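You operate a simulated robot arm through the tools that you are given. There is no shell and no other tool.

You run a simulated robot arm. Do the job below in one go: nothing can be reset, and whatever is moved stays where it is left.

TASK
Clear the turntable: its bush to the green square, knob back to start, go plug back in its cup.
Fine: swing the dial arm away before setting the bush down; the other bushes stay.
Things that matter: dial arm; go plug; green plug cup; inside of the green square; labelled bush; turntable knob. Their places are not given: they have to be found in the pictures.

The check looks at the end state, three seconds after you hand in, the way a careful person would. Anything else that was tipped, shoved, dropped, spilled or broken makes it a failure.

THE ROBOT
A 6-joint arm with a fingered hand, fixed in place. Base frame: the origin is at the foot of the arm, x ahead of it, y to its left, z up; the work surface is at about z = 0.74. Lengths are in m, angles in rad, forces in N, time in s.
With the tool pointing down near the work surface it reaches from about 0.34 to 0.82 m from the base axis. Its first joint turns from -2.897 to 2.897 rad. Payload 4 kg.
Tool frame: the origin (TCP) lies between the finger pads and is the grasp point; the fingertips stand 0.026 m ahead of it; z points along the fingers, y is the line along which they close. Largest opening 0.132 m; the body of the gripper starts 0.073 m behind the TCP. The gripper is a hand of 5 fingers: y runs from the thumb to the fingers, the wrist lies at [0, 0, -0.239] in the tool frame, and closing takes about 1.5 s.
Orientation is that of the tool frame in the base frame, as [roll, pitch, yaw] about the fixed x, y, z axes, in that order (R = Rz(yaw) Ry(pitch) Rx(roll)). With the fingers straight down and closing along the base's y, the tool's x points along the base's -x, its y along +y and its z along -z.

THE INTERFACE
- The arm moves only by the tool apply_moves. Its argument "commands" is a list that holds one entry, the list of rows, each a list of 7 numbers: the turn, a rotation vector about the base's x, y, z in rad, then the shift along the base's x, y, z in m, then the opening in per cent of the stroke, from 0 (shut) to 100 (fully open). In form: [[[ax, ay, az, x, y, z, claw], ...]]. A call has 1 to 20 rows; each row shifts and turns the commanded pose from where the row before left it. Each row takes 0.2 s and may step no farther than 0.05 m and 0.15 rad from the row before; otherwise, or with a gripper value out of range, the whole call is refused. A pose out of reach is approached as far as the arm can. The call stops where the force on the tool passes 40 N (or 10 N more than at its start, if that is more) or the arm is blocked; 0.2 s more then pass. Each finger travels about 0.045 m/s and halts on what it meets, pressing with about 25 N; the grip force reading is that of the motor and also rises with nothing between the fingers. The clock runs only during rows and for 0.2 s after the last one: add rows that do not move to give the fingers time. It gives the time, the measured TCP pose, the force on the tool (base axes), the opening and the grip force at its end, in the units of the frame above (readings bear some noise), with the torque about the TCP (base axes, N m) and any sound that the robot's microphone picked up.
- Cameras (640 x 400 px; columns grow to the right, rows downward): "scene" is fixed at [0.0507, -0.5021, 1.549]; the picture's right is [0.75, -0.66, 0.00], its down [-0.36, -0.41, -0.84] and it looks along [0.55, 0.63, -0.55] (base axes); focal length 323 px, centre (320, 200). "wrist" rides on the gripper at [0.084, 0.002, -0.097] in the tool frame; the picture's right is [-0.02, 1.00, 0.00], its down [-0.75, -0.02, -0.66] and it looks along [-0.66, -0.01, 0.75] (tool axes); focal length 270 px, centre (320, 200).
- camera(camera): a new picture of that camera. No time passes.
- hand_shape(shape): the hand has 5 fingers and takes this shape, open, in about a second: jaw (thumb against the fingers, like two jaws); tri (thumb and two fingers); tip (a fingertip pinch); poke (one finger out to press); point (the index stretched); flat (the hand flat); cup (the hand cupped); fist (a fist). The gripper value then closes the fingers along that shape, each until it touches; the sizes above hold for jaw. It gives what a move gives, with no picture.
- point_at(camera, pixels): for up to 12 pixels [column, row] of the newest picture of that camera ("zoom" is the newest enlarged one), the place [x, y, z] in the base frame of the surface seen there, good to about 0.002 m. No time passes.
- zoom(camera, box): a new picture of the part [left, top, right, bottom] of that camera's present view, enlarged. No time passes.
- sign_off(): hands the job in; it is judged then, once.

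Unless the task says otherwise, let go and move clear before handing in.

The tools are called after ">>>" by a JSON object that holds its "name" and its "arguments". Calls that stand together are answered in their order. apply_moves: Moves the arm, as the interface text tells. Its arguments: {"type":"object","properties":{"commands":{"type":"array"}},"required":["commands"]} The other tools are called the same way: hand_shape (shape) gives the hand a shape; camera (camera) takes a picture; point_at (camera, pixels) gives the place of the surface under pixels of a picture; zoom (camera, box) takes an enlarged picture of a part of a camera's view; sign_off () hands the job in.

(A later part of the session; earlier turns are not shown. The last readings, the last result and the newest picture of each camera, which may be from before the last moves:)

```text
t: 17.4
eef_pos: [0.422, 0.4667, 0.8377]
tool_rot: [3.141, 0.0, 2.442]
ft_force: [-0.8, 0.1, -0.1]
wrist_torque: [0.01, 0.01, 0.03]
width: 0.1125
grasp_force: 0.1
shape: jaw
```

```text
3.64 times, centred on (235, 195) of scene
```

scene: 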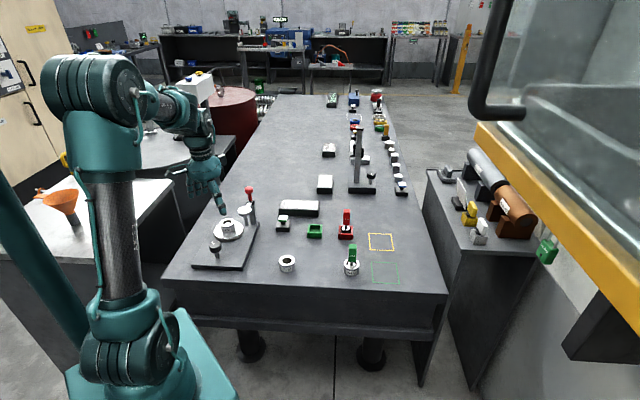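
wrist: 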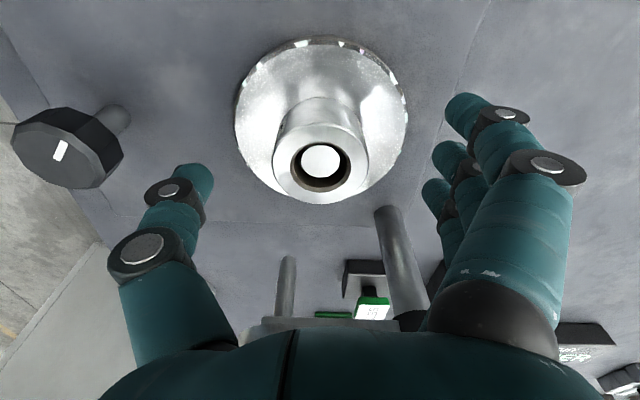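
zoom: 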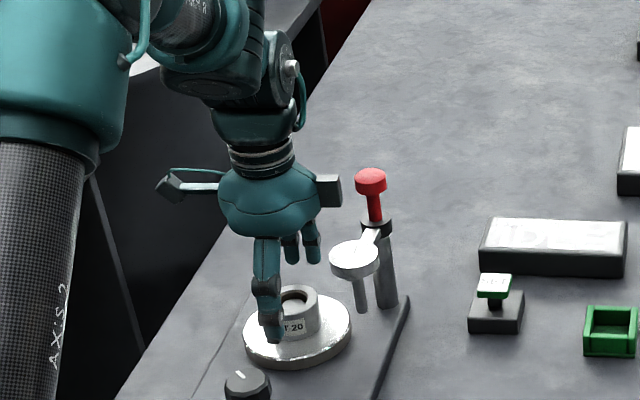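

The descent is clean so far. A small box on the hand's far side, at about (237,192) in the scene, hangs near the dial and red knob, so I'll measure its clearance before going lower.

>>> {"name": "zoom", "arguments": {"camera": "scene", "box": [210, 170, 270, 230]}}

>>> {"name": "point_at", "arguments": {"camera": "zoom", "pixels": [[270, 150], [300, 150], [325, 130], [270, 210], [300, 215], [325, 205], [225, 260], [200, 300], [290, 270], [390, 320], [250, 235]]}}

```text
6.67 times, centred on (240, 200) of scene
```

zoom: 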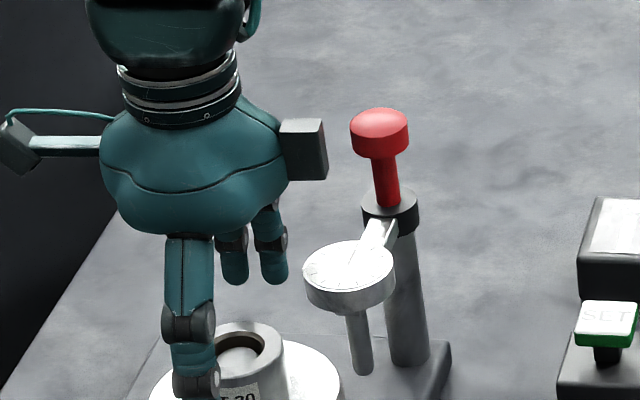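

```text
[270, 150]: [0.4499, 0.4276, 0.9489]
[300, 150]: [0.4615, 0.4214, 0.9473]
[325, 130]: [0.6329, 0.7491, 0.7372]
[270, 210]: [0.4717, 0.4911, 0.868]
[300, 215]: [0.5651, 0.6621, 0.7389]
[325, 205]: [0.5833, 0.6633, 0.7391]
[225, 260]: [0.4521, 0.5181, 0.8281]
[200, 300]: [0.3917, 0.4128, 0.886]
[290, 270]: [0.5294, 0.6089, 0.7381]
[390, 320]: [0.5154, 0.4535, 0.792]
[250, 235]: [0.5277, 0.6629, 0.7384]
```

Box bottom is at about z 0.93 (0.094 above the TCP), so at grasp height it clears the dial top (0.884) by about 17 mm and the red knob sideways by about 30 mm. I'll descend the last 30 mm.

>>> {"name": "apply_moves", "arguments": {"commands": [[[0, 0, 0, 0.0005, 0.001, -0.012, 85], [0, 0, 0, 0.0005, 0.001, -0.01, 85], [0, 0, 0, 0, 0, -0.008, 85], [0, 0, 0, 0, 0, 0, 85]]]}}

>>> {"name": "camera", "arguments": {"camera": "wrist"}}

>>> {"name": "zoom", "arguments": {"camera": "scene", "box": [190, 160, 270, 240]}}

```text
t: 18.4
eef_pos: [0.4247, 0.4683, 0.8089]
tool_rot: [3.14, 0.0, 2.443]
ft_force: [0.3, -0.2, 0.7]
wrist_torque: [0.02, -0.01, 0.03]
width: 0.1124
grasp_force: 0.0
shape: jaw
```

```text
taken
```

wrist: 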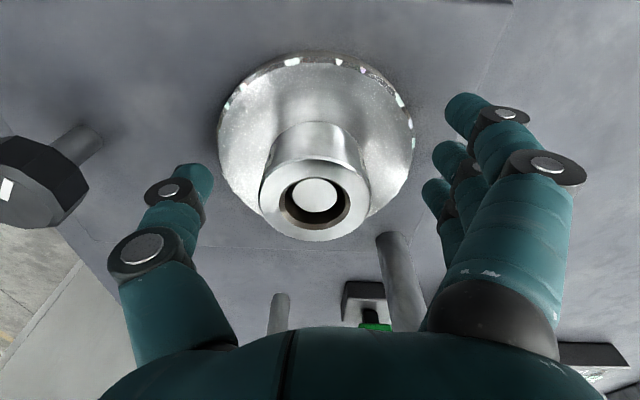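

```text
5.00 times, centred on (230, 200) of scene
```

zoom: 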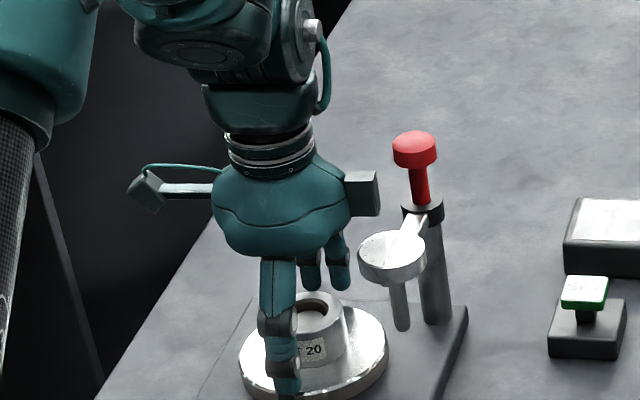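

The bush is centred on the TCP pixel (317,197). I'll close the fingers on it.

>>> {"name": "apply_moves", "arguments": {"commands": [[[0, 0, 0, 0, 0, 0, 60], [0, 0, 0, 0, 0, 0, 45], [0, 0, 0, 0, 0, 0, 30], [0, 0, 0, 0, 0, 0, 20], [0, 0, 0, 0, 0, 0, 15], [0, 0, 0, 0, 0, 0, 15], [0, 0, 0, 0, 0, 0, 15], [0, 0, 0, 0, 0, 0, 15], [0, 0, 0, 0, 0, 0, 15]]]}}

>>> {"name": "camera", "arguments": {"camera": "wrist"}}

>>> {"name": "zoom", "arguments": {"camera": "scene", "box": [190, 160, 270, 240]}}

```text
t: 20.4
eef_pos: [0.4231, 0.4694, 0.8069]
tool_rot: [-3.138, 0.001, 2.443]
ft_force: [-2.8, -5.2, -0.2]
wrist_torque: [-0.05, 0.06, 0.01]
width: 0.0311
grasp_force: 25.1
shape: jaw
```

```text
taken
```

wrist: 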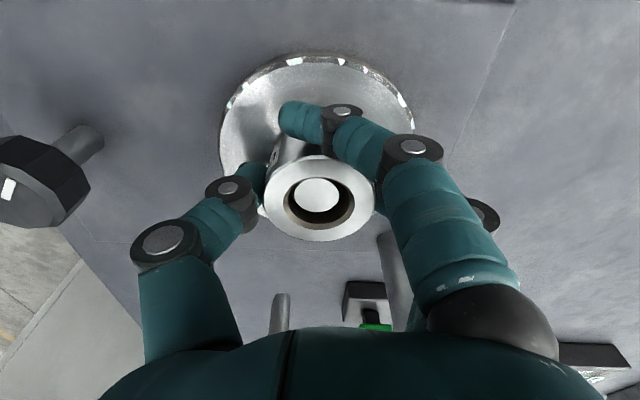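

```text
5.00 times, centred on (230, 200) of scene
```

zoom: 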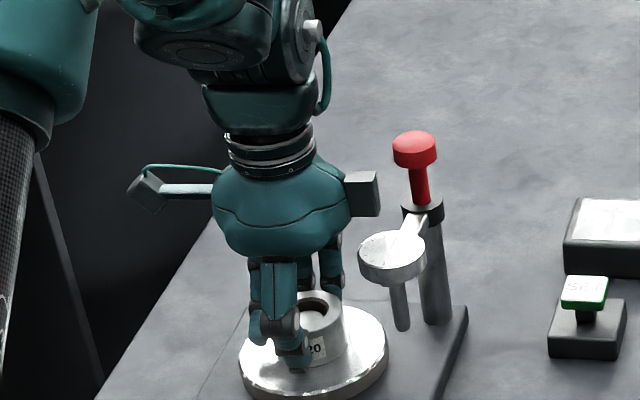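

The fingers hold the bush (grip 25 N), with the index finger wrapped around the near side. I'll lift straight up slowly and check.

>>> {"name": "apply_moves", "arguments": {"commands": [[[0, 0, 0, 0, 0, 0.005, 15], [0, 0, 0, 0, 0, 0.01, 15], [0, 0, 0, 0, 0, 0.015, 15], [0, 0, 0, 0, 0, 0.02, 15], [0, 0, 0, 0, 0, 0, 15]]]}}

>>> {"name": "camera", "arguments": {"camera": "wrist"}}

>>> {"name": "zoom", "arguments": {"camera": "scene", "box": [190, 150, 270, 240]}}

```text
t: 21.6
eef_pos: [0.4244, 0.469, 0.8579]
tool_rot: [-3.141, -0.002, 2.441]
ft_force: [-0.6, 0.5, -3.2]
wrist_torque: [0.01, -0.02, 0.0]
width: 0.0302
grasp_force: 25.0
shape: jaw
```

```text
taken
```

wrist: 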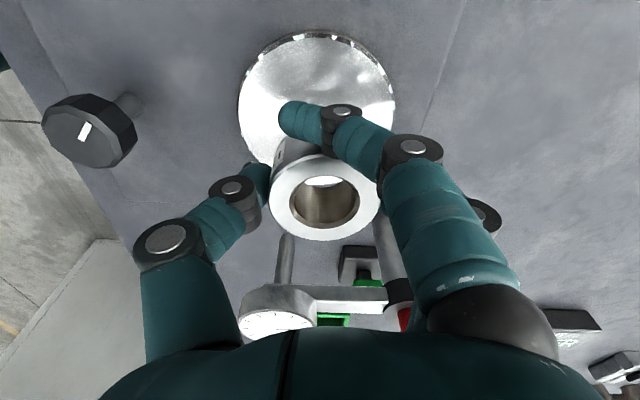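

```text
4.44 times, centred on (230, 195) of scene
```

zoom: 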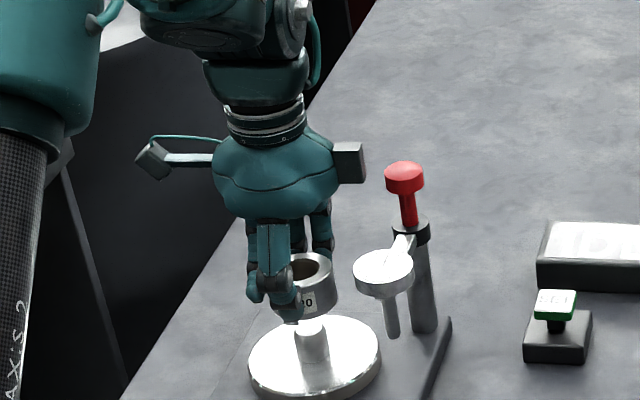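

The bush is off the boss and held steadily (load ≈3 N). I'll rise to about z 1.0, then carry it to the green square while yawing −50° so the camera bracket and fingers stay clear of the GO plug.

>>> {"name": "apply_moves", "arguments": {"commands": [[[0, 0, 0, 0, 0, 0.03, 15], [0, 0, 0, 0, 0, 0.04, 15], [0, 0, 0, 0, 0, 0.04, 15], [0, 0, 0, 0, 0, 0.035, 15], [0, 0, 0, 0, 0, 0, 15]]]}}

>>> {"name": "camera", "arguments": {"camera": "wrist"}}

>>> {"name": "camera", "arguments": {"camera": "scene"}}

>>> {"name": "zoom", "arguments": {"camera": "scene", "box": [270, 190, 420, 290]}}

>>> {"name": "point_at", "arguments": {"camera": "zoom", "pixels": [[426, 288], [525, 291], [539, 375], [432, 373], [482, 332], [349, 225], [338, 240], [364, 240], [349, 290], [346, 330], [325, 90], [322, 160]]}}

```text
t: 22.8
eef_pos: [0.4267, 0.4678, 1.0034]
tool_rot: [3.141, 0.001, 2.442]
ft_force: [-0.3, 0.1, -3.2]
wrist_torque: [-0.02, 0.02, 0.03]
width: 0.03
grasp_force: 24.8
shape: jaw
```

```text
taken
```

wrist: 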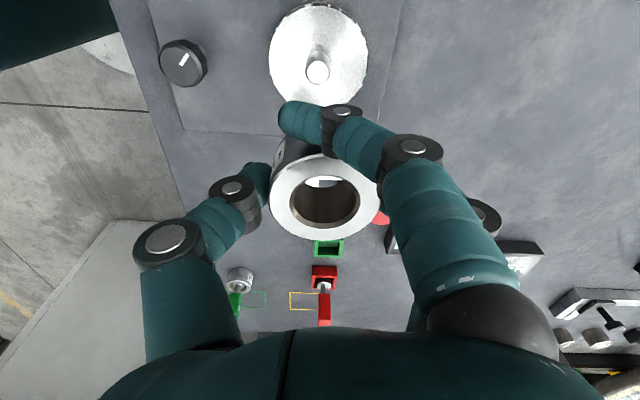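

```text
taken
```

scene: 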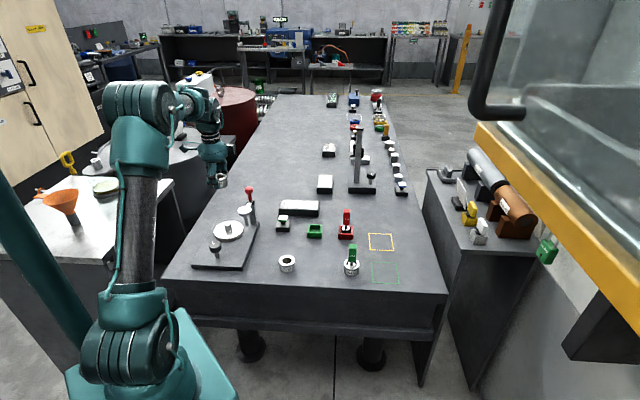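

```text
4.00 times, centred on (345, 240) of scene
```

zoom: 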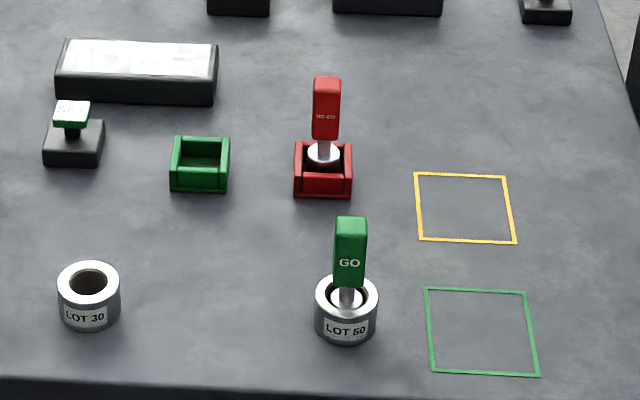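

```text
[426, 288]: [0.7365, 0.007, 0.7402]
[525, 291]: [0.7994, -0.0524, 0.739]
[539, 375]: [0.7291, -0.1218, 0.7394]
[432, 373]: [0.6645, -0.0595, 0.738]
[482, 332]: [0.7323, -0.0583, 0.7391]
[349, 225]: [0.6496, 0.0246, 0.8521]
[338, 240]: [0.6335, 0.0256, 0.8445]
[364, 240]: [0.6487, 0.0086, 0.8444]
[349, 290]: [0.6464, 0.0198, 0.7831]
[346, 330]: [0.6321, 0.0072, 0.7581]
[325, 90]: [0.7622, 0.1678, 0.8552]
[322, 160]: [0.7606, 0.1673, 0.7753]
```

The green square centre is at (0.7324, −0.0567) and the GO plug is about 0.115 m from it. I'll carry the bush over at z≈1.0.

>>> {"name": "apply_moves", "arguments": {"commands": [[[0, 0, -0.0545, 0.0191, -0.0328, 0, 15], [0, 0, -0.0545, 0.0191, -0.0328, 0, 15], [0, 0, -0.0545, 0.0191, -0.0328, 0, 15], [0, 0, -0.0545, 0.0191, -0.0328, 0, 15], [0, 0, -0.0545, 0.0191, -0.0328, 0, 15], [0, 0, -0.0545, 0.0191, -0.0328, 0, 15], [0, 0, -0.0545, 0.0191, -0.0328, 0, 15], [0, 0, -0.0545, 0.0191, -0.0328, 0, 15], [0, 0, -0.0545, 0.0191, -0.0328, 0, 15], [0, 0, -0.0545, 0.0191, -0.0328, 0, 15], [0, 0, -0.0545, 0.0191, -0.0328, 0, 15], [0, 0, -0.0545, 0.0191, -0.0328, 0, 15], [0, 0, -0.0545, 0.0191, -0.0328, 0, 15], [0, 0, -0.0545, 0.0191, -0.0328, 0, 15], [0, 0, -0.0545, 0.0191, -0.0328, 0, 15], [0, 0, -0.0545, 0.0192, -0.0325, 0, 15], [0, 0, 0, 0, 0, 0, 15], [0, 0, 0, 0, 0, 0, 15]]]}}

>>> {"name": "camera", "arguments": {"camera": "wrist"}}

>>> {"name": "camera", "arguments": {"camera": "scene"}}

```text
t: 26.6
eef_pos: [0.7295, -0.0546, 1.0033]
tool_rot: [-3.141, 0.0, 1.57]
ft_force: [0.8, -0.2, -3.9]
wrist_torque: [0.05, 0.03, 0.0]
width: 0.0298
grasp_force: 24.7
shape: jaw
```

```text
taken
```

wrist: 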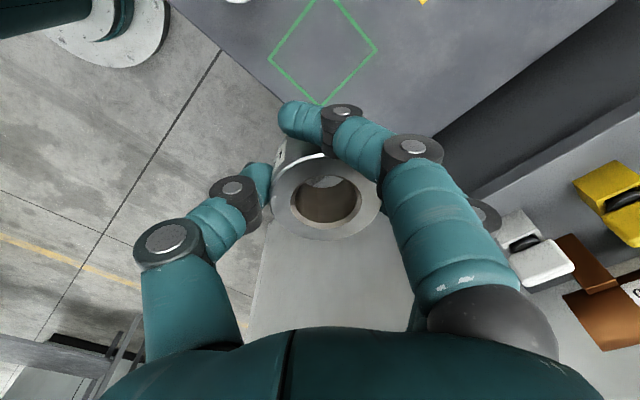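

```text
taken
```

scene: 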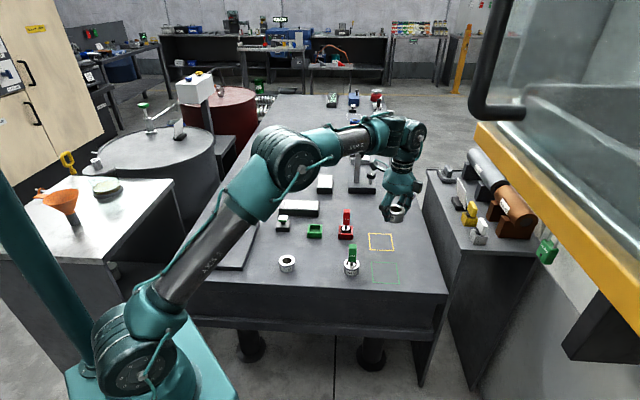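

The bush is over the square area. I'll make a small xy correction, descend to TCP z≈0.80 (bush bottom ≈0.769) and check alignment.

>>> {"name": "apply_moves", "arguments": {"commands": [[[0, 0, 0, 0.0015, -0.001, -0.034, 15], [0, 0, 0, 0.0014, -0.0011, -0.034, 15], [0, 0, 0, 0, 0, -0.034, 15], [0, 0, 0, 0, 0, -0.034, 15], [0, 0, 0, 0, 0, -0.034, 15], [0, 0, 0, 0, 0, -0.025, 15], [0, 0, 0, 0, 0, 0, 15], [0, 0, 0, 0, 0, 0, 15]]]}}

>>> {"name": "camera", "arguments": {"camera": "wrist"}}

>>> {"name": "zoom", "arguments": {"camera": "scene", "box": [320, 190, 440, 300]}}

```text
t: 28.4
eef_pos: [0.7323, -0.0574, 0.8093]
tool_rot: [3.14, 0.0, 1.571]
ft_force: [0.1, -0.2, -3.4]
wrist_torque: [-0.02, 0.01, -0.01]
width: 0.0296
grasp_force: 25.2
shape: jaw
```

```text
taken
```

wrist: 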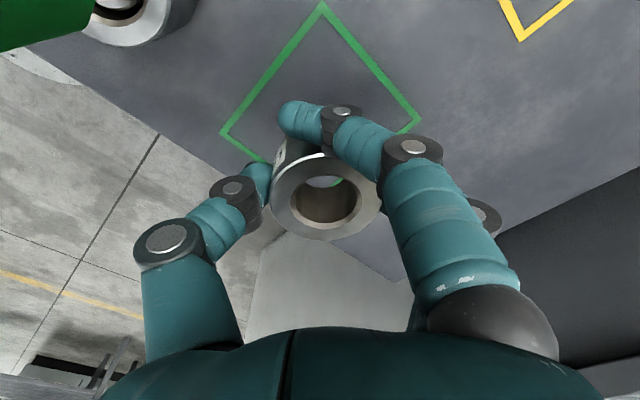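

```text
3.64 times, centred on (380, 245) of scene
```

zoom: 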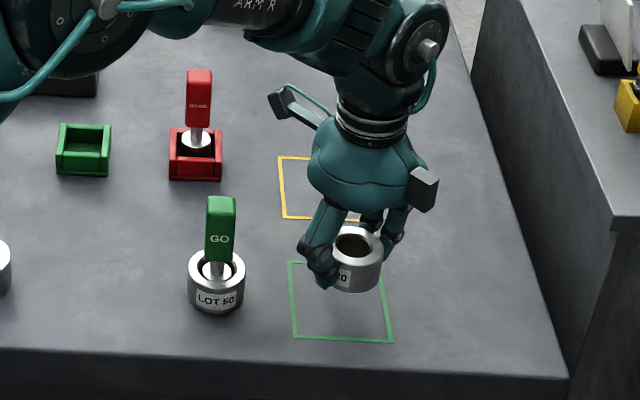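

The bush hovers over the square and the hand is clear of the GO plug. I'll lower slowly until it touches.

>>> {"name": "apply_moves", "arguments": {"commands": [[[0, 0, 0, 0, 0, -0.01, 15], [0, 0, 0, 0, 0, -0.01, 15], [0, 0, 0, 0, 0, -0.01, 15], [0, 0, 0, 0, 0, -0.004, 15], [0, 0, 0, 0, 0, -0.002, 15], [0, 0, 0, 0, 0, 0, 15]]]}}

>>> {"name": "zoom", "arguments": {"camera": "scene", "box": [320, 190, 440, 300]}}

```text
t: 29.8
eef_pos: [0.7336, -0.0549, 0.7728]
tool_rot: [3.141, 0.001, 1.57]
ft_force: [-0.3, 0.0, 1.0]
wrist_torque: [0.0, -0.03, 0.0]
width: 0.0299
grasp_force: 25.2
shape: jaw
```

```text
3.64 times, centred on (380, 245) of scene
```

zoom: 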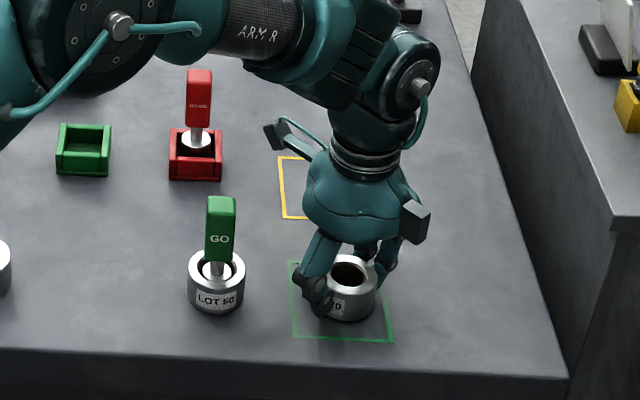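

The load went from −3.4 N to +1 N, so the bush is resting on the table. I'll settle it by 1 mm and open the hand gradually.

>>> {"name": "apply_moves", "arguments": {"commands": [[[0, 0, 0, 0, 0, -0.001, 15], [0, 0, 0, 0, 0, 0, 25], [0, 0, 0, 0, 0, 0, 35], [0, 0, 0, 0, 0, 0, 45], [0, 0, 0, 0, 0, 0, 55], [0, 0, 0, 0, 0, 0, 65], [0, 0, 0, 0, 0, 0, 75], [0, 0, 0, 0, 0, 0, 80], [0, 0, 0, 0, 0, 0, 80], [0, 0, 0, 0, 0, 0, 80]]]}}

>>> {"name": "camera", "arguments": {"camera": "wrist"}}

>>> {"name": "zoom", "arguments": {"camera": "scene", "box": [320, 190, 440, 300]}}

```text
t: 32.0
eef_pos: [0.7323, -0.0549, 0.7706]
tool_rot: [-3.14, -0.001, 1.571]
ft_force: [-0.1, -0.4, -0.4]
wrist_torque: [-0.03, 0.0, -0.01]
width: 0.1052
grasp_force: 0.1
shape: jaw
```

```text
taken
```

wrist: 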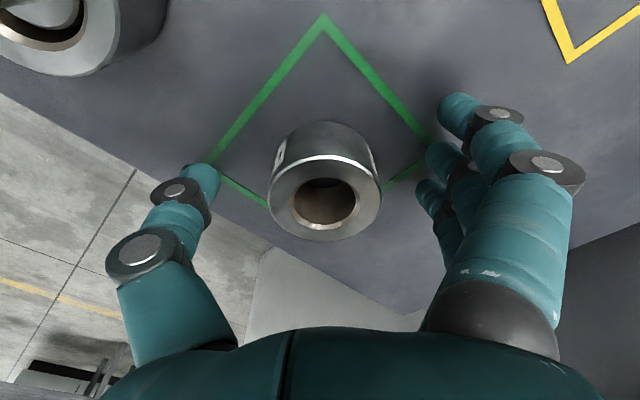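

```text
3.64 times, centred on (380, 245) of scene
```

zoom: 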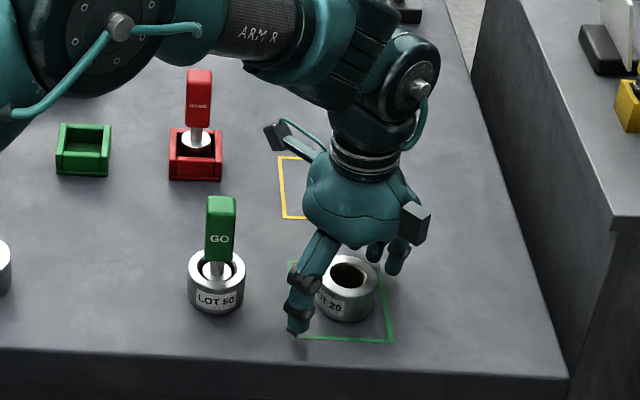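

The bush stands upright inside the square and the fingers are clear of it. I'll lift straight up and check the result.

>>> {"name": "apply_moves", "arguments": {"commands": [[[0, 0, 0, 0, 0, 0.02, 80], [0, 0, 0, 0, 0, 0.03, 80], [0, 0, 0, 0, 0, 0.04, 80], [0, 0, 0, 0, 0, 0.04, 90], [0, 0, 0, 0, 0, 0.04, 100], [0, 0, 0, 0, 0, 0.04, 100], [0, 0, 0, 0, 0.03, 0.02, 100], [0, 0, 0, 0, 0.04, 0, 100], [0, 0, 0, 0, 0.04, 0, 100], [0, 0, 0, 0, 0.04, 0, 100], [0, 0, 0, 0, 0, 0, 100]]]}}

>>> {"name": "camera", "arguments": {"camera": "wrist"}}

>>> {"name": "zoom", "arguments": {"camera": "scene", "box": [290, 190, 440, 300]}}

```text
t: 34.4
eef_pos: [0.7334, 0.0969, 1.0025]
tool_rot: [-3.14, 0.0, 1.57]
ft_force: [-0.5, 0.7, -0.3]
wrist_torque: [0.01, -0.03, -0.01]
width: 0.1319
grasp_force: 0.0
shape: jaw
```

```text
taken
```

wrist: 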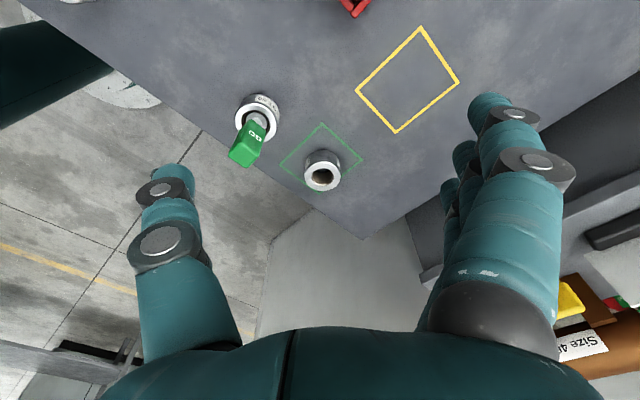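

```text
3.64 times, centred on (365, 245) of scene
```

zoom: 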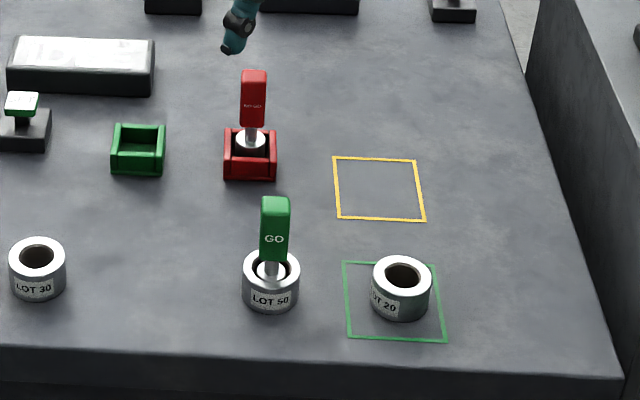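

LOT 20 now stands in the green square, and LOT 30 and LOT 50 are untouched. I'll verify the bush position and then measure the GO plug and the cup.

>>> {"name": "point_at", "arguments": {"camera": "wrist", "pixels": [[307, 177], [337, 177], [322, 165], [322, 187], [323, 124], [362, 156], [321, 189], [281, 168], [258, 98], [247, 142], [253, 125]]}}

>>> {"name": "zoom", "arguments": {"camera": "wrist", "box": [210, 70, 310, 180]}}

>>> {"name": "zoom", "arguments": {"camera": "scene", "box": [300, 200, 370, 280]}}

>>> {"name": "point_at", "arguments": {"camera": "zoom", "pixels": [[46, 129], [125, 129], [42, 170], [130, 170], [85, 150], [88, 165], [250, 225], [232, 250], [273, 250], [250, 330], [252, 210], [340, 140]]}}

```text
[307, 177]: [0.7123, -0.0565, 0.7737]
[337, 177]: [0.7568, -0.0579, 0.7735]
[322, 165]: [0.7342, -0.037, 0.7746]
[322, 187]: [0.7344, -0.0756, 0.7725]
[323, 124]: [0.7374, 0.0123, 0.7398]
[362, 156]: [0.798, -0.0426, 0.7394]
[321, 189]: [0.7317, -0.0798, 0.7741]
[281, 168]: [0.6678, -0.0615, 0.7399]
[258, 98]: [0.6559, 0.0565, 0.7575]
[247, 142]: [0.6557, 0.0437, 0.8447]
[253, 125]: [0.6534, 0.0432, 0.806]
```

```text
3.64 times, centred on (260, 125) of wrist
```

zoom: 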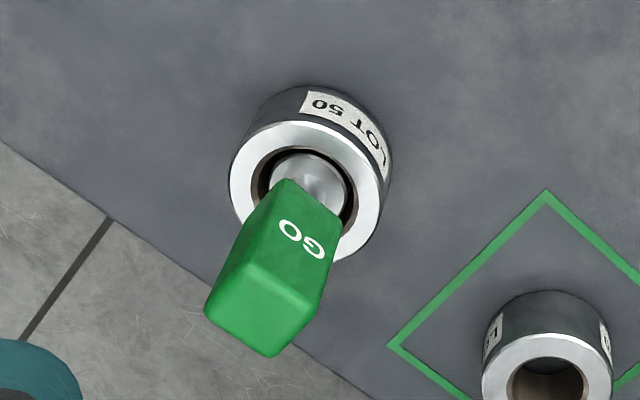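

```text
5.00 times, centred on (335, 240) of scene
```

zoom: 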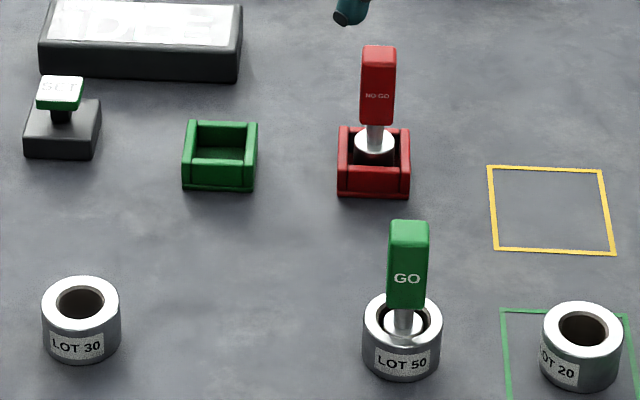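

```text
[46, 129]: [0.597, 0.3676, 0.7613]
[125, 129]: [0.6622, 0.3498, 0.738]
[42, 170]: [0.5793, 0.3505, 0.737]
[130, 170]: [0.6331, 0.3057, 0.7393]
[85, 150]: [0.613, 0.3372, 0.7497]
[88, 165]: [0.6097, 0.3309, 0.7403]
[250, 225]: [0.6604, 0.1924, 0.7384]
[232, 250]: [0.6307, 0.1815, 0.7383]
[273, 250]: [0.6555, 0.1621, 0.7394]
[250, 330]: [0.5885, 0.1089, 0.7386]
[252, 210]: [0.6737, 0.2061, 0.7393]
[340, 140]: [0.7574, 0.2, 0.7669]
```

LOT 20 is at (0.734, −0.057), well inside the square. Now I'll measure the GO plug handle and stem and the green cup.

>>> {"name": "point_at", "arguments": {"camera": "zoom", "pixels": [[408, 228], [392, 225], [425, 225], [390, 270], [427, 275], [405, 300], [402, 320], [365, 310], [441, 310], [402, 292], [402, 375], [403, 335]]}}

>>> {"name": "point_at", "arguments": {"camera": "zoom", "pixels": [[190, 124], [255, 126], [185, 162], [250, 165], [220, 124], [220, 167], [220, 150], [205, 145], [235, 145], [218, 188], [375, 140], [378, 52]]}}

>>> {"name": "zoom", "arguments": {"camera": "wrist", "box": [210, 70, 310, 180]}}

>>> {"name": "point_at", "arguments": {"camera": "zoom", "pixels": [[265, 310], [215, 300], [272, 345], [300, 300], [240, 270], [285, 195], [335, 220], [308, 175], [235, 185], [385, 190], [305, 125], [335, 255]]}}

```text
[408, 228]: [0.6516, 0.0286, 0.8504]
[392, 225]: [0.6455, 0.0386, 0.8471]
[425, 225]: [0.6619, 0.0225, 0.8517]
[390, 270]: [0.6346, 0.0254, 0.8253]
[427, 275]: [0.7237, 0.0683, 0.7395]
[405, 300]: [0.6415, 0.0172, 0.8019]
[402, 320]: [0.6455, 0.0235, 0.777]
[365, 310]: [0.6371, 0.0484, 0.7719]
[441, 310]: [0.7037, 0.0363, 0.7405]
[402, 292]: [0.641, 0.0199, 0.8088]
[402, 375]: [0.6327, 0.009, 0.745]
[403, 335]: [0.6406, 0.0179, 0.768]
```

```text
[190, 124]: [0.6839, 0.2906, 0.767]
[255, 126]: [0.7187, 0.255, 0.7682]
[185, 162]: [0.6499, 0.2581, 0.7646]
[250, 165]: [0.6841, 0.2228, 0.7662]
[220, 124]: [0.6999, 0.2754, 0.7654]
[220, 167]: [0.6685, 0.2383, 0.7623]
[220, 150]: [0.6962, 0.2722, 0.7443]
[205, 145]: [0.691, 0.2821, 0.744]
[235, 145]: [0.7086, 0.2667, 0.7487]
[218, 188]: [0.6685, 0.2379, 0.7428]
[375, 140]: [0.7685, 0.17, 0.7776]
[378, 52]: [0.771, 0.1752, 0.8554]
```

```text
3.64 times, centred on (260, 125) of wrist
```

zoom: 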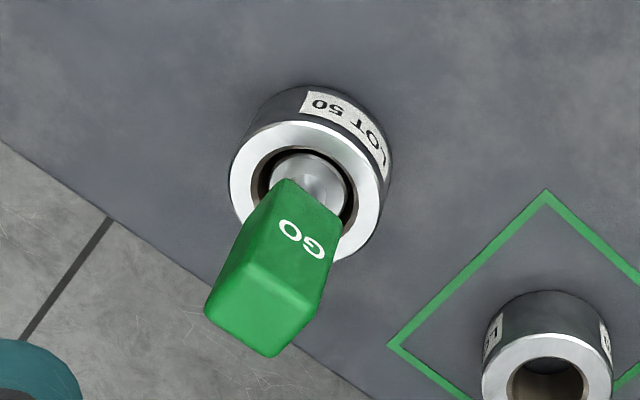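

```text
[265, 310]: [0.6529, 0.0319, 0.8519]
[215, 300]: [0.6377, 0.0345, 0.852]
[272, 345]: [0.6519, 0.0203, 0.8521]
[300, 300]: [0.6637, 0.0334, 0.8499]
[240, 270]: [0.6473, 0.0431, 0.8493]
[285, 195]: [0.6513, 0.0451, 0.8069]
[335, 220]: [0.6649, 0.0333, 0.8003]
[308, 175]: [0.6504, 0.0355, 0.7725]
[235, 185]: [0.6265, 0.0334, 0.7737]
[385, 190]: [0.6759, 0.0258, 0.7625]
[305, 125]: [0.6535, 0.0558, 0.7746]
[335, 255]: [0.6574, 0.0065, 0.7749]
```

The GO handle is about 22×18 mm, set at 45°, centred at (0.650, 0.033) with z 0.80–0.852. The green cup is centred at (0.684, 0.257). I'll move above the plug and yaw +45° to match the handle.

>>> {"name": "apply_moves", "arguments": {"commands": [[[0, 0, 0.131, -0.0138, -0.0107, 0, 100], [0, 0, 0.131, -0.0138, -0.0107, 0, 100], [0, 0, 0.131, -0.0138, -0.0107, 0, 100], [0, 0, 0.131, -0.0138, -0.0107, 0, 100], [0, 0, 0.131, -0.0138, -0.0107, 0, 100], [0, 0, 0.131, -0.0139, -0.0107, 0, 100], [0, 0, 0, 0, 0, 0, 100], [0, 0, 0, 0, 0, 0, 100]]]}}

>>> {"name": "camera", "arguments": {"camera": "wrist"}}

```text
t: 36.2
eef_pos: [0.6504, 0.0301, 1.0015]
tool_rot: [-3.141, -0.001, 2.36]
ft_force: [-0.6, 0.1, -0.2]
wrist_torque: [0.02, 0.02, -0.02]
width: 0.1319
grasp_force: 0.0
shape: jaw
```

```text
taken
```

wrist: 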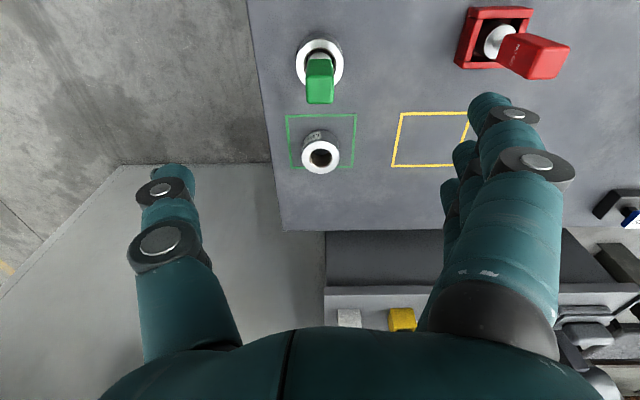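

The handle is square to the hand axes at (320,90). I'll measure its top face precisely.

>>> {"name": "zoom", "arguments": {"camera": "wrist", "box": [280, 20, 360, 120]}}

>>> {"name": "point_at", "arguments": {"camera": "zoom", "pixels": [[318, 310], [275, 310], [360, 310], [318, 285], [318, 330], [280, 285], [358, 285], [275, 325], [362, 325], [318, 230], [318, 100], [320, 150]]}}

```text
4.00 times, centred on (320, 70) of wrist
```

zoom: 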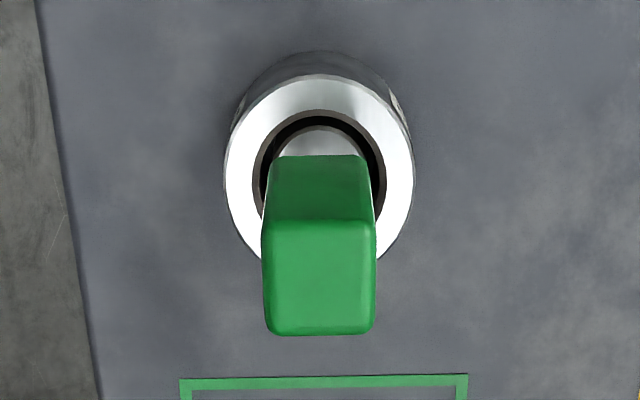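

```text
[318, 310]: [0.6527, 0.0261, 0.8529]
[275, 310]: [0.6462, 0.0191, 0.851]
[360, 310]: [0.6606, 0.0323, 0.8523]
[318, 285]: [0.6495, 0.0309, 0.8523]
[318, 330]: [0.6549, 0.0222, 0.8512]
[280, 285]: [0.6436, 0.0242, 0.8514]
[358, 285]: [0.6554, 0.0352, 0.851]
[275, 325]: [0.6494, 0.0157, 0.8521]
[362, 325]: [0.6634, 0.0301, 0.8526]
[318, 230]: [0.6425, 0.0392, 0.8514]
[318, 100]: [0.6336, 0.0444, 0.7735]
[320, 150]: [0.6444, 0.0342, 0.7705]
```

The handle centre is (0.649, 0.031), about 2 mm from the TCP. I'll descend around the handle to TCP z≈0.836.

>>> {"name": "apply_moves", "arguments": {"commands": [[[0, 0, 0, -0.0012, 0.001, -0.03, 100], [0, 0, 0, 0, 0, -0.03, 100], [0, 0, 0, 0, 0, -0.03, 95], [0, 0, 0, 0, 0, -0.03, 85], [0, 0, 0, 0, 0, -0.025, 75], [0, 0, 0, 0, 0, -0.02, 75], [0, 0, 0, 0, 0, 0, 75], [0, 0, 0, 0, 0, 0, 75]]]}}

>>> {"name": "camera", "arguments": {"camera": "wrist"}}

>>> {"name": "zoom", "arguments": {"camera": "scene", "box": [300, 180, 420, 290]}}

```text
t: 38.0
eef_pos: [0.6492, 0.0303, 0.8356]
tool_rot: [3.141, 0.001, 2.356]
ft_force: [-1.0, 0.2, -0.5]
wrist_torque: [-0.01, 0.02, 0.02]
width: 0.0992
grasp_force: 0.0
shape: jaw
```

```text
taken
```

wrist: 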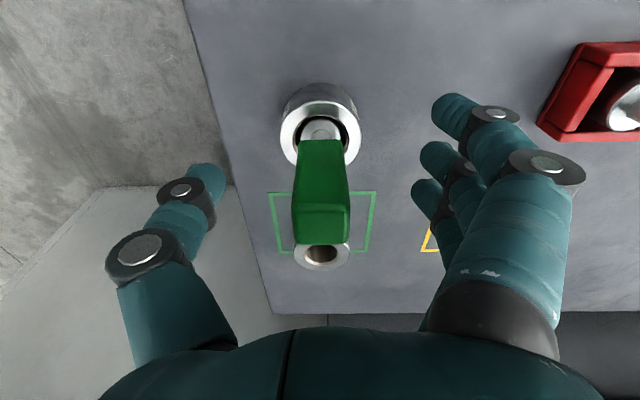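

```text
3.64 times, centred on (360, 235) of scene
```

zoom: 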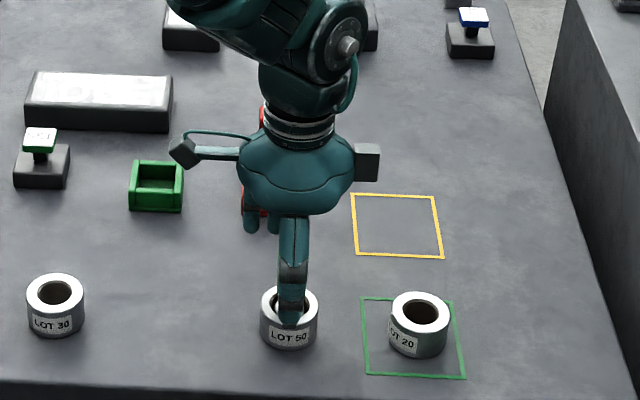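

The handle is centred between thumb and fingers. Closing on it.

>>> {"name": "apply_moves", "arguments": {"commands": [[[0, 0, 0, 0, 0, 0, 55], [0, 0, 0, 0, 0, 0, 40], [0, 0, 0, 0, 0, 0, 28], [0, 0, 0, 0, 0, 0, 18], [0, 0, 0, 0, 0, 0, 10], [0, 0, 0, 0, 0, 0, 5], [0, 0, 0, 0, 0, 0, 5], [0, 0, 0, 0, 0, 0, 5], [0, 0, 0, 0, 0, 0, 5], [0, 0, 0, 0, 0, 0, 5]]]}}

>>> {"name": "camera", "arguments": {"camera": "wrist"}}

>>> {"name": "zoom", "arguments": {"camera": "scene", "box": [300, 180, 420, 290]}}

```text
t: 40.2
eef_pos: [0.6478, 0.0292, 0.8362]
tool_rot: [3.141, 0.0, 2.356]
ft_force: [0.1, 1.1, 0.9]
wrist_torque: [0.04, -0.06, 0.02]
width: 0.0097
grasp_force: 25.0
shape: jaw
```

```text
taken
```

wrist: 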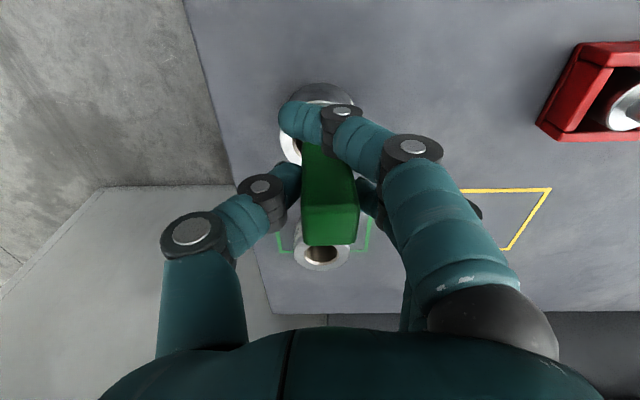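

```text
3.64 times, centred on (360, 235) of scene
```

zoom: 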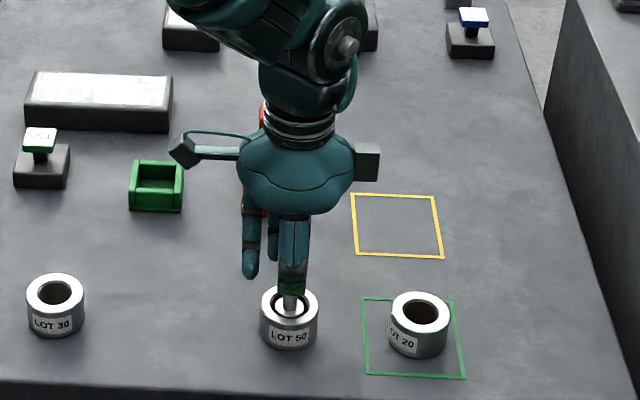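

The handle is gripped (25 N). I'll lift slowly and check that LOT 50 stays put.

>>> {"name": "apply_moves", "arguments": {"commands": [[[0, 0, 0, 0, 0, 0.004, 5], [0, 0, 0, 0, 0, 0.008, 5], [0, 0, 0, 0, 0, 0.01, 5], [0, 0, 0, 0, 0, 0.01, 5], [0, 0, 0, 0, 0, 0.015, 5], [0, 0, 0, 0, 0, 0.02, 5], [0, 0, 0, 0, 0, 0, 5]]]}}

>>> {"name": "camera", "arguments": {"camera": "wrist"}}

>>> {"name": "zoom", "arguments": {"camera": "scene", "box": [300, 180, 420, 290]}}

```text
t: 41.8
eef_pos: [0.6496, 0.0307, 0.9041]
tool_rot: [-3.141, -0.001, 2.356]
ft_force: [0.4, -0.1, -2.4]
wrist_torque: [0.0, 0.0, 0.03]
width: 0.0098
grasp_force: 24.5
shape: jaw
```

```text
taken
```

wrist: 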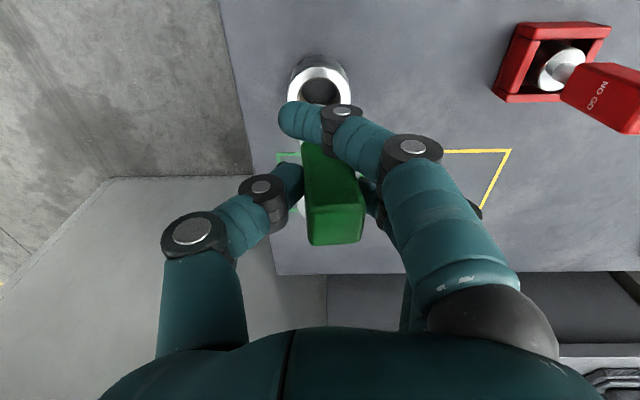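

```text
3.64 times, centred on (360, 235) of scene
```

zoom: 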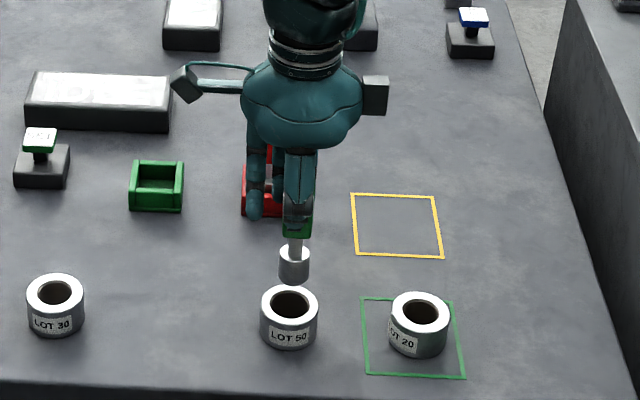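

The plug is out of LOT 50, which did not move. I'll look closely at how the plug hangs in the hand to find any tilt or offset before placing it.

>>> {"name": "zoom", "arguments": {"camera": "scene", "box": [330, 215, 380, 275]}}

>>> {"name": "point_at", "arguments": {"camera": "zoom", "pixels": [[298, 240], [295, 205], [262, 240], [335, 240], [262, 280], [335, 280], [298, 275], [300, 165], [298, 250], [298, 295], [265, 210], [330, 210]]}}

```text
6.67 times, centred on (355, 245) of scene
```

zoom: 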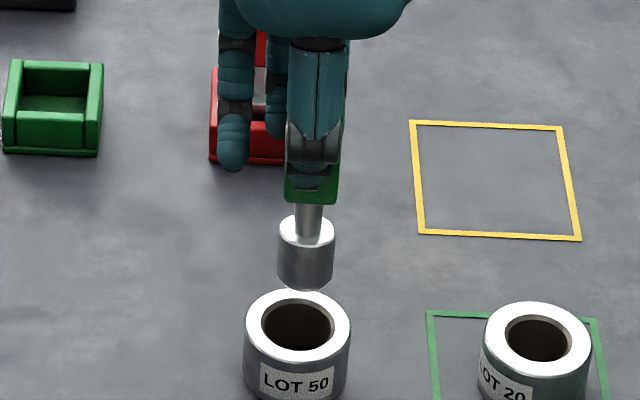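

```text
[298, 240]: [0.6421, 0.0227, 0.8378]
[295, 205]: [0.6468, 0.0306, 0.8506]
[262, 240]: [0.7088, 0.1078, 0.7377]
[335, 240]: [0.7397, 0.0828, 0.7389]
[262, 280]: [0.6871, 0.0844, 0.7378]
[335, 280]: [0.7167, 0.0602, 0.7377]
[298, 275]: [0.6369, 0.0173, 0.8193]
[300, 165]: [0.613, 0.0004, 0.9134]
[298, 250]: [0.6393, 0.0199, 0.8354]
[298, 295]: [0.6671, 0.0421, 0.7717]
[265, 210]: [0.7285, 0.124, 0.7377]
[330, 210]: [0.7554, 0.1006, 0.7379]
```

The plug hangs with about a 5° tilt (top toward the fingers). I'll raise it, carry it above the green cup, and tilt the hand to bring the plug vertical.

>>> {"name": "apply_moves", "arguments": {"commands": [[[0, 0, 0, 0, 0, 0.035, 5], [0, 0, 0, 0, 0, 0.04, 5], [0.0114, -0.0114, 0, 0.005, 0.037, 0, 5], [0.0114, -0.0114, 0, 0.005, 0.037, 0, 5], [0.0114, -0.0114, 0, 0.005, 0.037, 0, 5], [0.0114, -0.0114, 0, 0.005, 0.037, 0, 5], [0.0114, -0.0114, 0, 0.005, 0.037, 0, 5], [0.0114, -0.0114, 0, 0.0054, 0.0369, 0, 5], [0, 0, 0, 0, 0, 0, 5], [0, 0, 0, 0, 0, 0, 5]]]}}

>>> {"name": "camera", "arguments": {"camera": "wrist"}}

>>> {"name": "zoom", "arguments": {"camera": "scene", "box": [280, 150, 360, 250]}}

```text
t: 44.0
eef_pos: [0.6795, 0.2531, 0.9798]
tool_rot: [3.046, 0.001, 2.355]
ft_force: [0.5, -0.1, -1.5]
wrist_torque: [0.06, -0.02, 0.0]
width: 0.0096
grasp_force: 25.1
shape: jaw
```

```text
taken
```

wrist: 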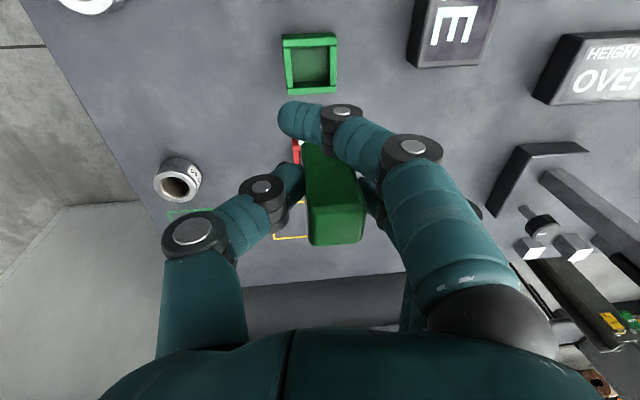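

```text
4.00 times, centred on (320, 200) of scene
```

zoom: 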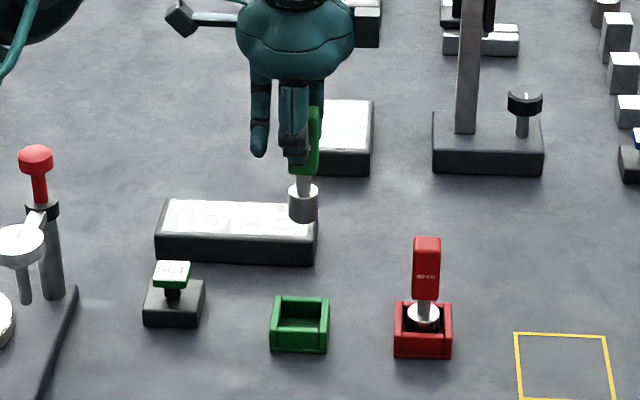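

The plug hangs above the cup area. I'll measure its gauge end, its handle, and the cup again for alignment.

>>> {"name": "zoom", "arguments": {"camera": "scene", "box": [290, 165, 335, 215]}}

>>> {"name": "point_at", "arguments": {"camera": "zoom", "pixels": [[320, 290], [345, 290], [370, 290], [345, 275], [345, 312], [320, 312], [370, 312], [347, 235], [370, 130], [375, 190], [360, 190], [380, 100]]}}

>>> {"name": "zoom", "arguments": {"camera": "wrist", "box": [270, 20, 350, 110]}}

>>> {"name": "point_at", "arguments": {"camera": "zoom", "pixels": [[175, 90], [380, 80], [190, 325], [395, 315], [280, 85], [290, 322], [180, 200], [390, 200], [285, 200], [215, 120], [360, 120], [290, 270]]}}

```text
8.00 times, centred on (312, 190) of scene
```

zoom: 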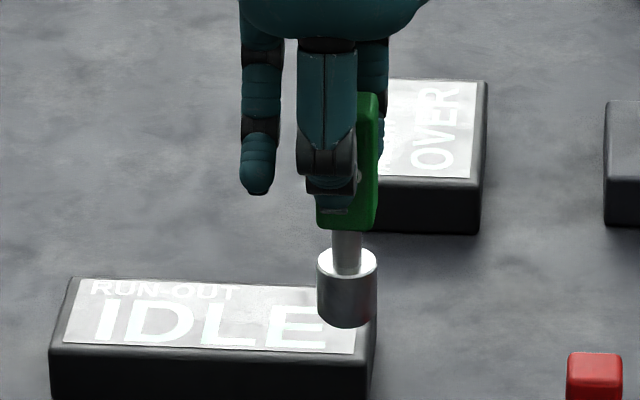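

```text
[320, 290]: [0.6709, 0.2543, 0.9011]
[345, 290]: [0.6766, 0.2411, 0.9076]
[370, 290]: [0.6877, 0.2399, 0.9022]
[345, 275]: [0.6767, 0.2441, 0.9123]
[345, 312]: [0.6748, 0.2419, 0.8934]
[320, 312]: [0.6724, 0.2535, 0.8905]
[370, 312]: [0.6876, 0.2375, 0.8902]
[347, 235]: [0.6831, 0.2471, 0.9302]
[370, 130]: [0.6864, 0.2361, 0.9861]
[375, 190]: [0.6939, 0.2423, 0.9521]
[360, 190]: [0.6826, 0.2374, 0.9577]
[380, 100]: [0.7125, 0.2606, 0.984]
```

```text
4.44 times, centred on (310, 65) of wrist
```

zoom: 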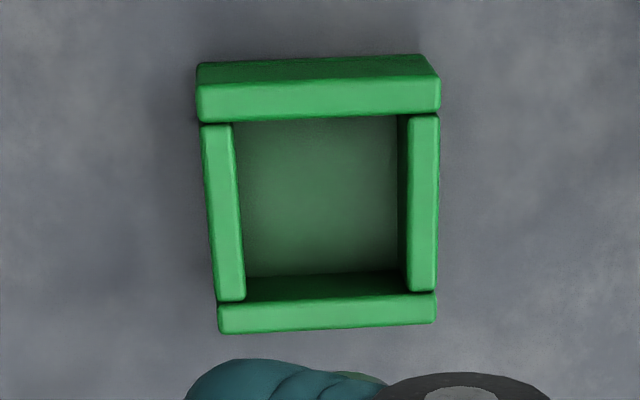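

```text
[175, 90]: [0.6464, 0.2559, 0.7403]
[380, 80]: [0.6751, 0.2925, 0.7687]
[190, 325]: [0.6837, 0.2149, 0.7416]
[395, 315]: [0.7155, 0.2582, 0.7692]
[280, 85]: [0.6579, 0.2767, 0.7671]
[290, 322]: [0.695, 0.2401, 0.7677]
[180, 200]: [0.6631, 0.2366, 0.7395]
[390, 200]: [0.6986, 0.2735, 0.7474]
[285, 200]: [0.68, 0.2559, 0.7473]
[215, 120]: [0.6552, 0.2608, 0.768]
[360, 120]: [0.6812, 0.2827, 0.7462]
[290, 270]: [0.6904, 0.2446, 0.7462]
```

The wrist and scene estimates of the cup centre differ by a few millimetres, so I'll re-measure all four rim bars in both views.

>>> {"name": "zoom", "arguments": {"camera": "wrist", "box": [270, 20, 350, 110]}}

>>> {"name": "point_at", "arguments": {"camera": "zoom", "pixels": [[222, 210], [423, 205], [320, 100], [327, 315], [215, 150], [230, 270], [425, 140], [421, 270], [240, 102], [410, 97], [250, 318], [410, 310]]}}

>>> {"name": "zoom", "arguments": {"camera": "scene", "box": [300, 215, 332, 245]}}

>>> {"name": "point_at", "arguments": {"camera": "zoom", "pixels": [[300, 130], [300, 250], [190, 190], [410, 190], [240, 130], [360, 130], [240, 250], [360, 250], [300, 215], [190, 160], [410, 160], [300, 300]]}}

```text
4.44 times, centred on (310, 65) of wrist
```

zoom: 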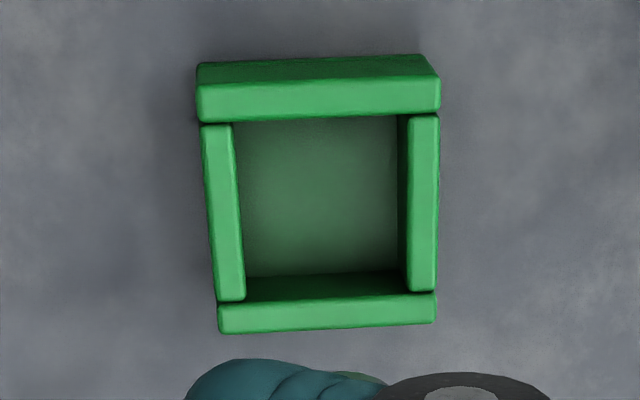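

```text
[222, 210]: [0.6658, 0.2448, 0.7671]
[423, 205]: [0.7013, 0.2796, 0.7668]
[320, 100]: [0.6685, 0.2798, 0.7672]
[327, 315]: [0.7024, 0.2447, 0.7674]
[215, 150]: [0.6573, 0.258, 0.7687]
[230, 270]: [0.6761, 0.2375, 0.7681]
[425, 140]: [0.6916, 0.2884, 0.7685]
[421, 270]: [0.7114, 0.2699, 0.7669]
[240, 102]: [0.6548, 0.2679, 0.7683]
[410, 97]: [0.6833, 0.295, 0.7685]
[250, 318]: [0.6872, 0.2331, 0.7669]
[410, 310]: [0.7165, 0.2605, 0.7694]
```

```text
13.33 times, centred on (316, 230) of scene
```

zoom: 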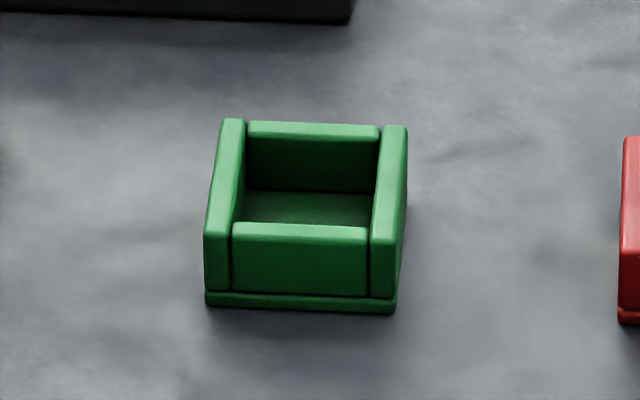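

```text
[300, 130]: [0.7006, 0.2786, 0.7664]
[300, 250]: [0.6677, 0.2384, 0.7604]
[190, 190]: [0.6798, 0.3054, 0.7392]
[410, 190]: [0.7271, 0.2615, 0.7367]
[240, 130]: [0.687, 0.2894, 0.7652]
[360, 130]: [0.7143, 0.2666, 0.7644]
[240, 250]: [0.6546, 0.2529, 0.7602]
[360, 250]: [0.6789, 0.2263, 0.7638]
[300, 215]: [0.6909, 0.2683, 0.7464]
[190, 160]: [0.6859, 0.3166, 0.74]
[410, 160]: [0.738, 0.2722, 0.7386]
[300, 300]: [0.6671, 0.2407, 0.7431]
```

Correcting for the small bias between the cameras, both views agree that the gauge end must move by about (+0.002, +0.0065) to sit over the cup centre (0.6845, 0.2622). I'll shift and descend to just above the rim.

>>> {"name": "apply_moves", "arguments": {"commands": [[[0, 0, 0, 0.002, 0.0065, 0, 5], [0, 0, 0, 0, 0, -0.03, 5], [0, 0, 0, 0, 0, -0.03, 5], [0, 0, 0, 0, 0, -0.03, 5], [0, 0, 0, 0, 0, -0.014, 5], [0, 0, 0, 0, 0, 0, 5], [0, 0, 0, 0, 0, 0, 5]]]}}

>>> {"name": "camera", "arguments": {"camera": "wrist"}}

>>> {"name": "zoom", "arguments": {"camera": "scene", "box": [295, 195, 340, 245]}}

```text
t: 45.6
eef_pos: [0.6798, 0.2595, 0.873]
tool_rot: [3.045, 0.001, 2.357]
ft_force: [0.4, -0.4, -1.8]
wrist_torque: [-0.03, 0.0, 0.02]
width: 0.0095
grasp_force: 24.7
shape: jaw
```

```text
taken
```

wrist: 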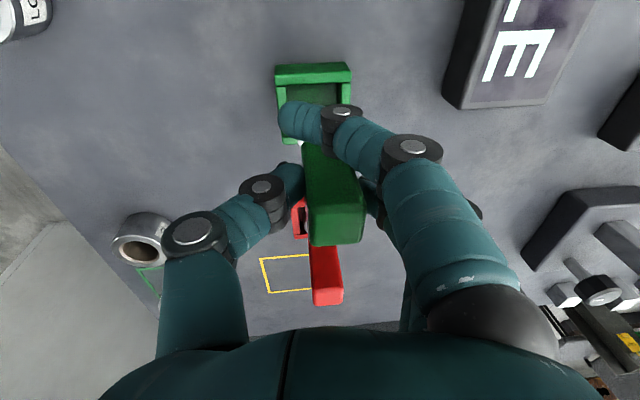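

```text
8.00 times, centred on (318, 220) of scene
```

zoom: 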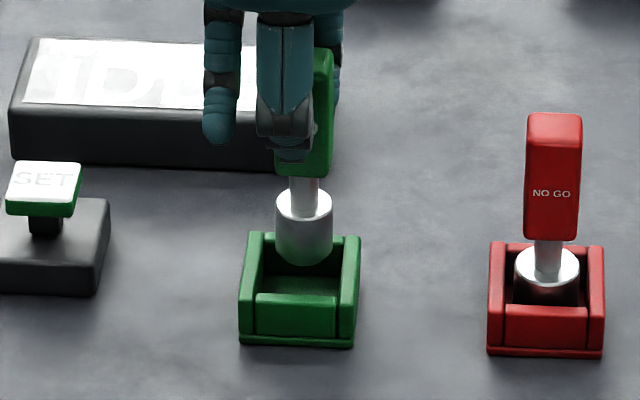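

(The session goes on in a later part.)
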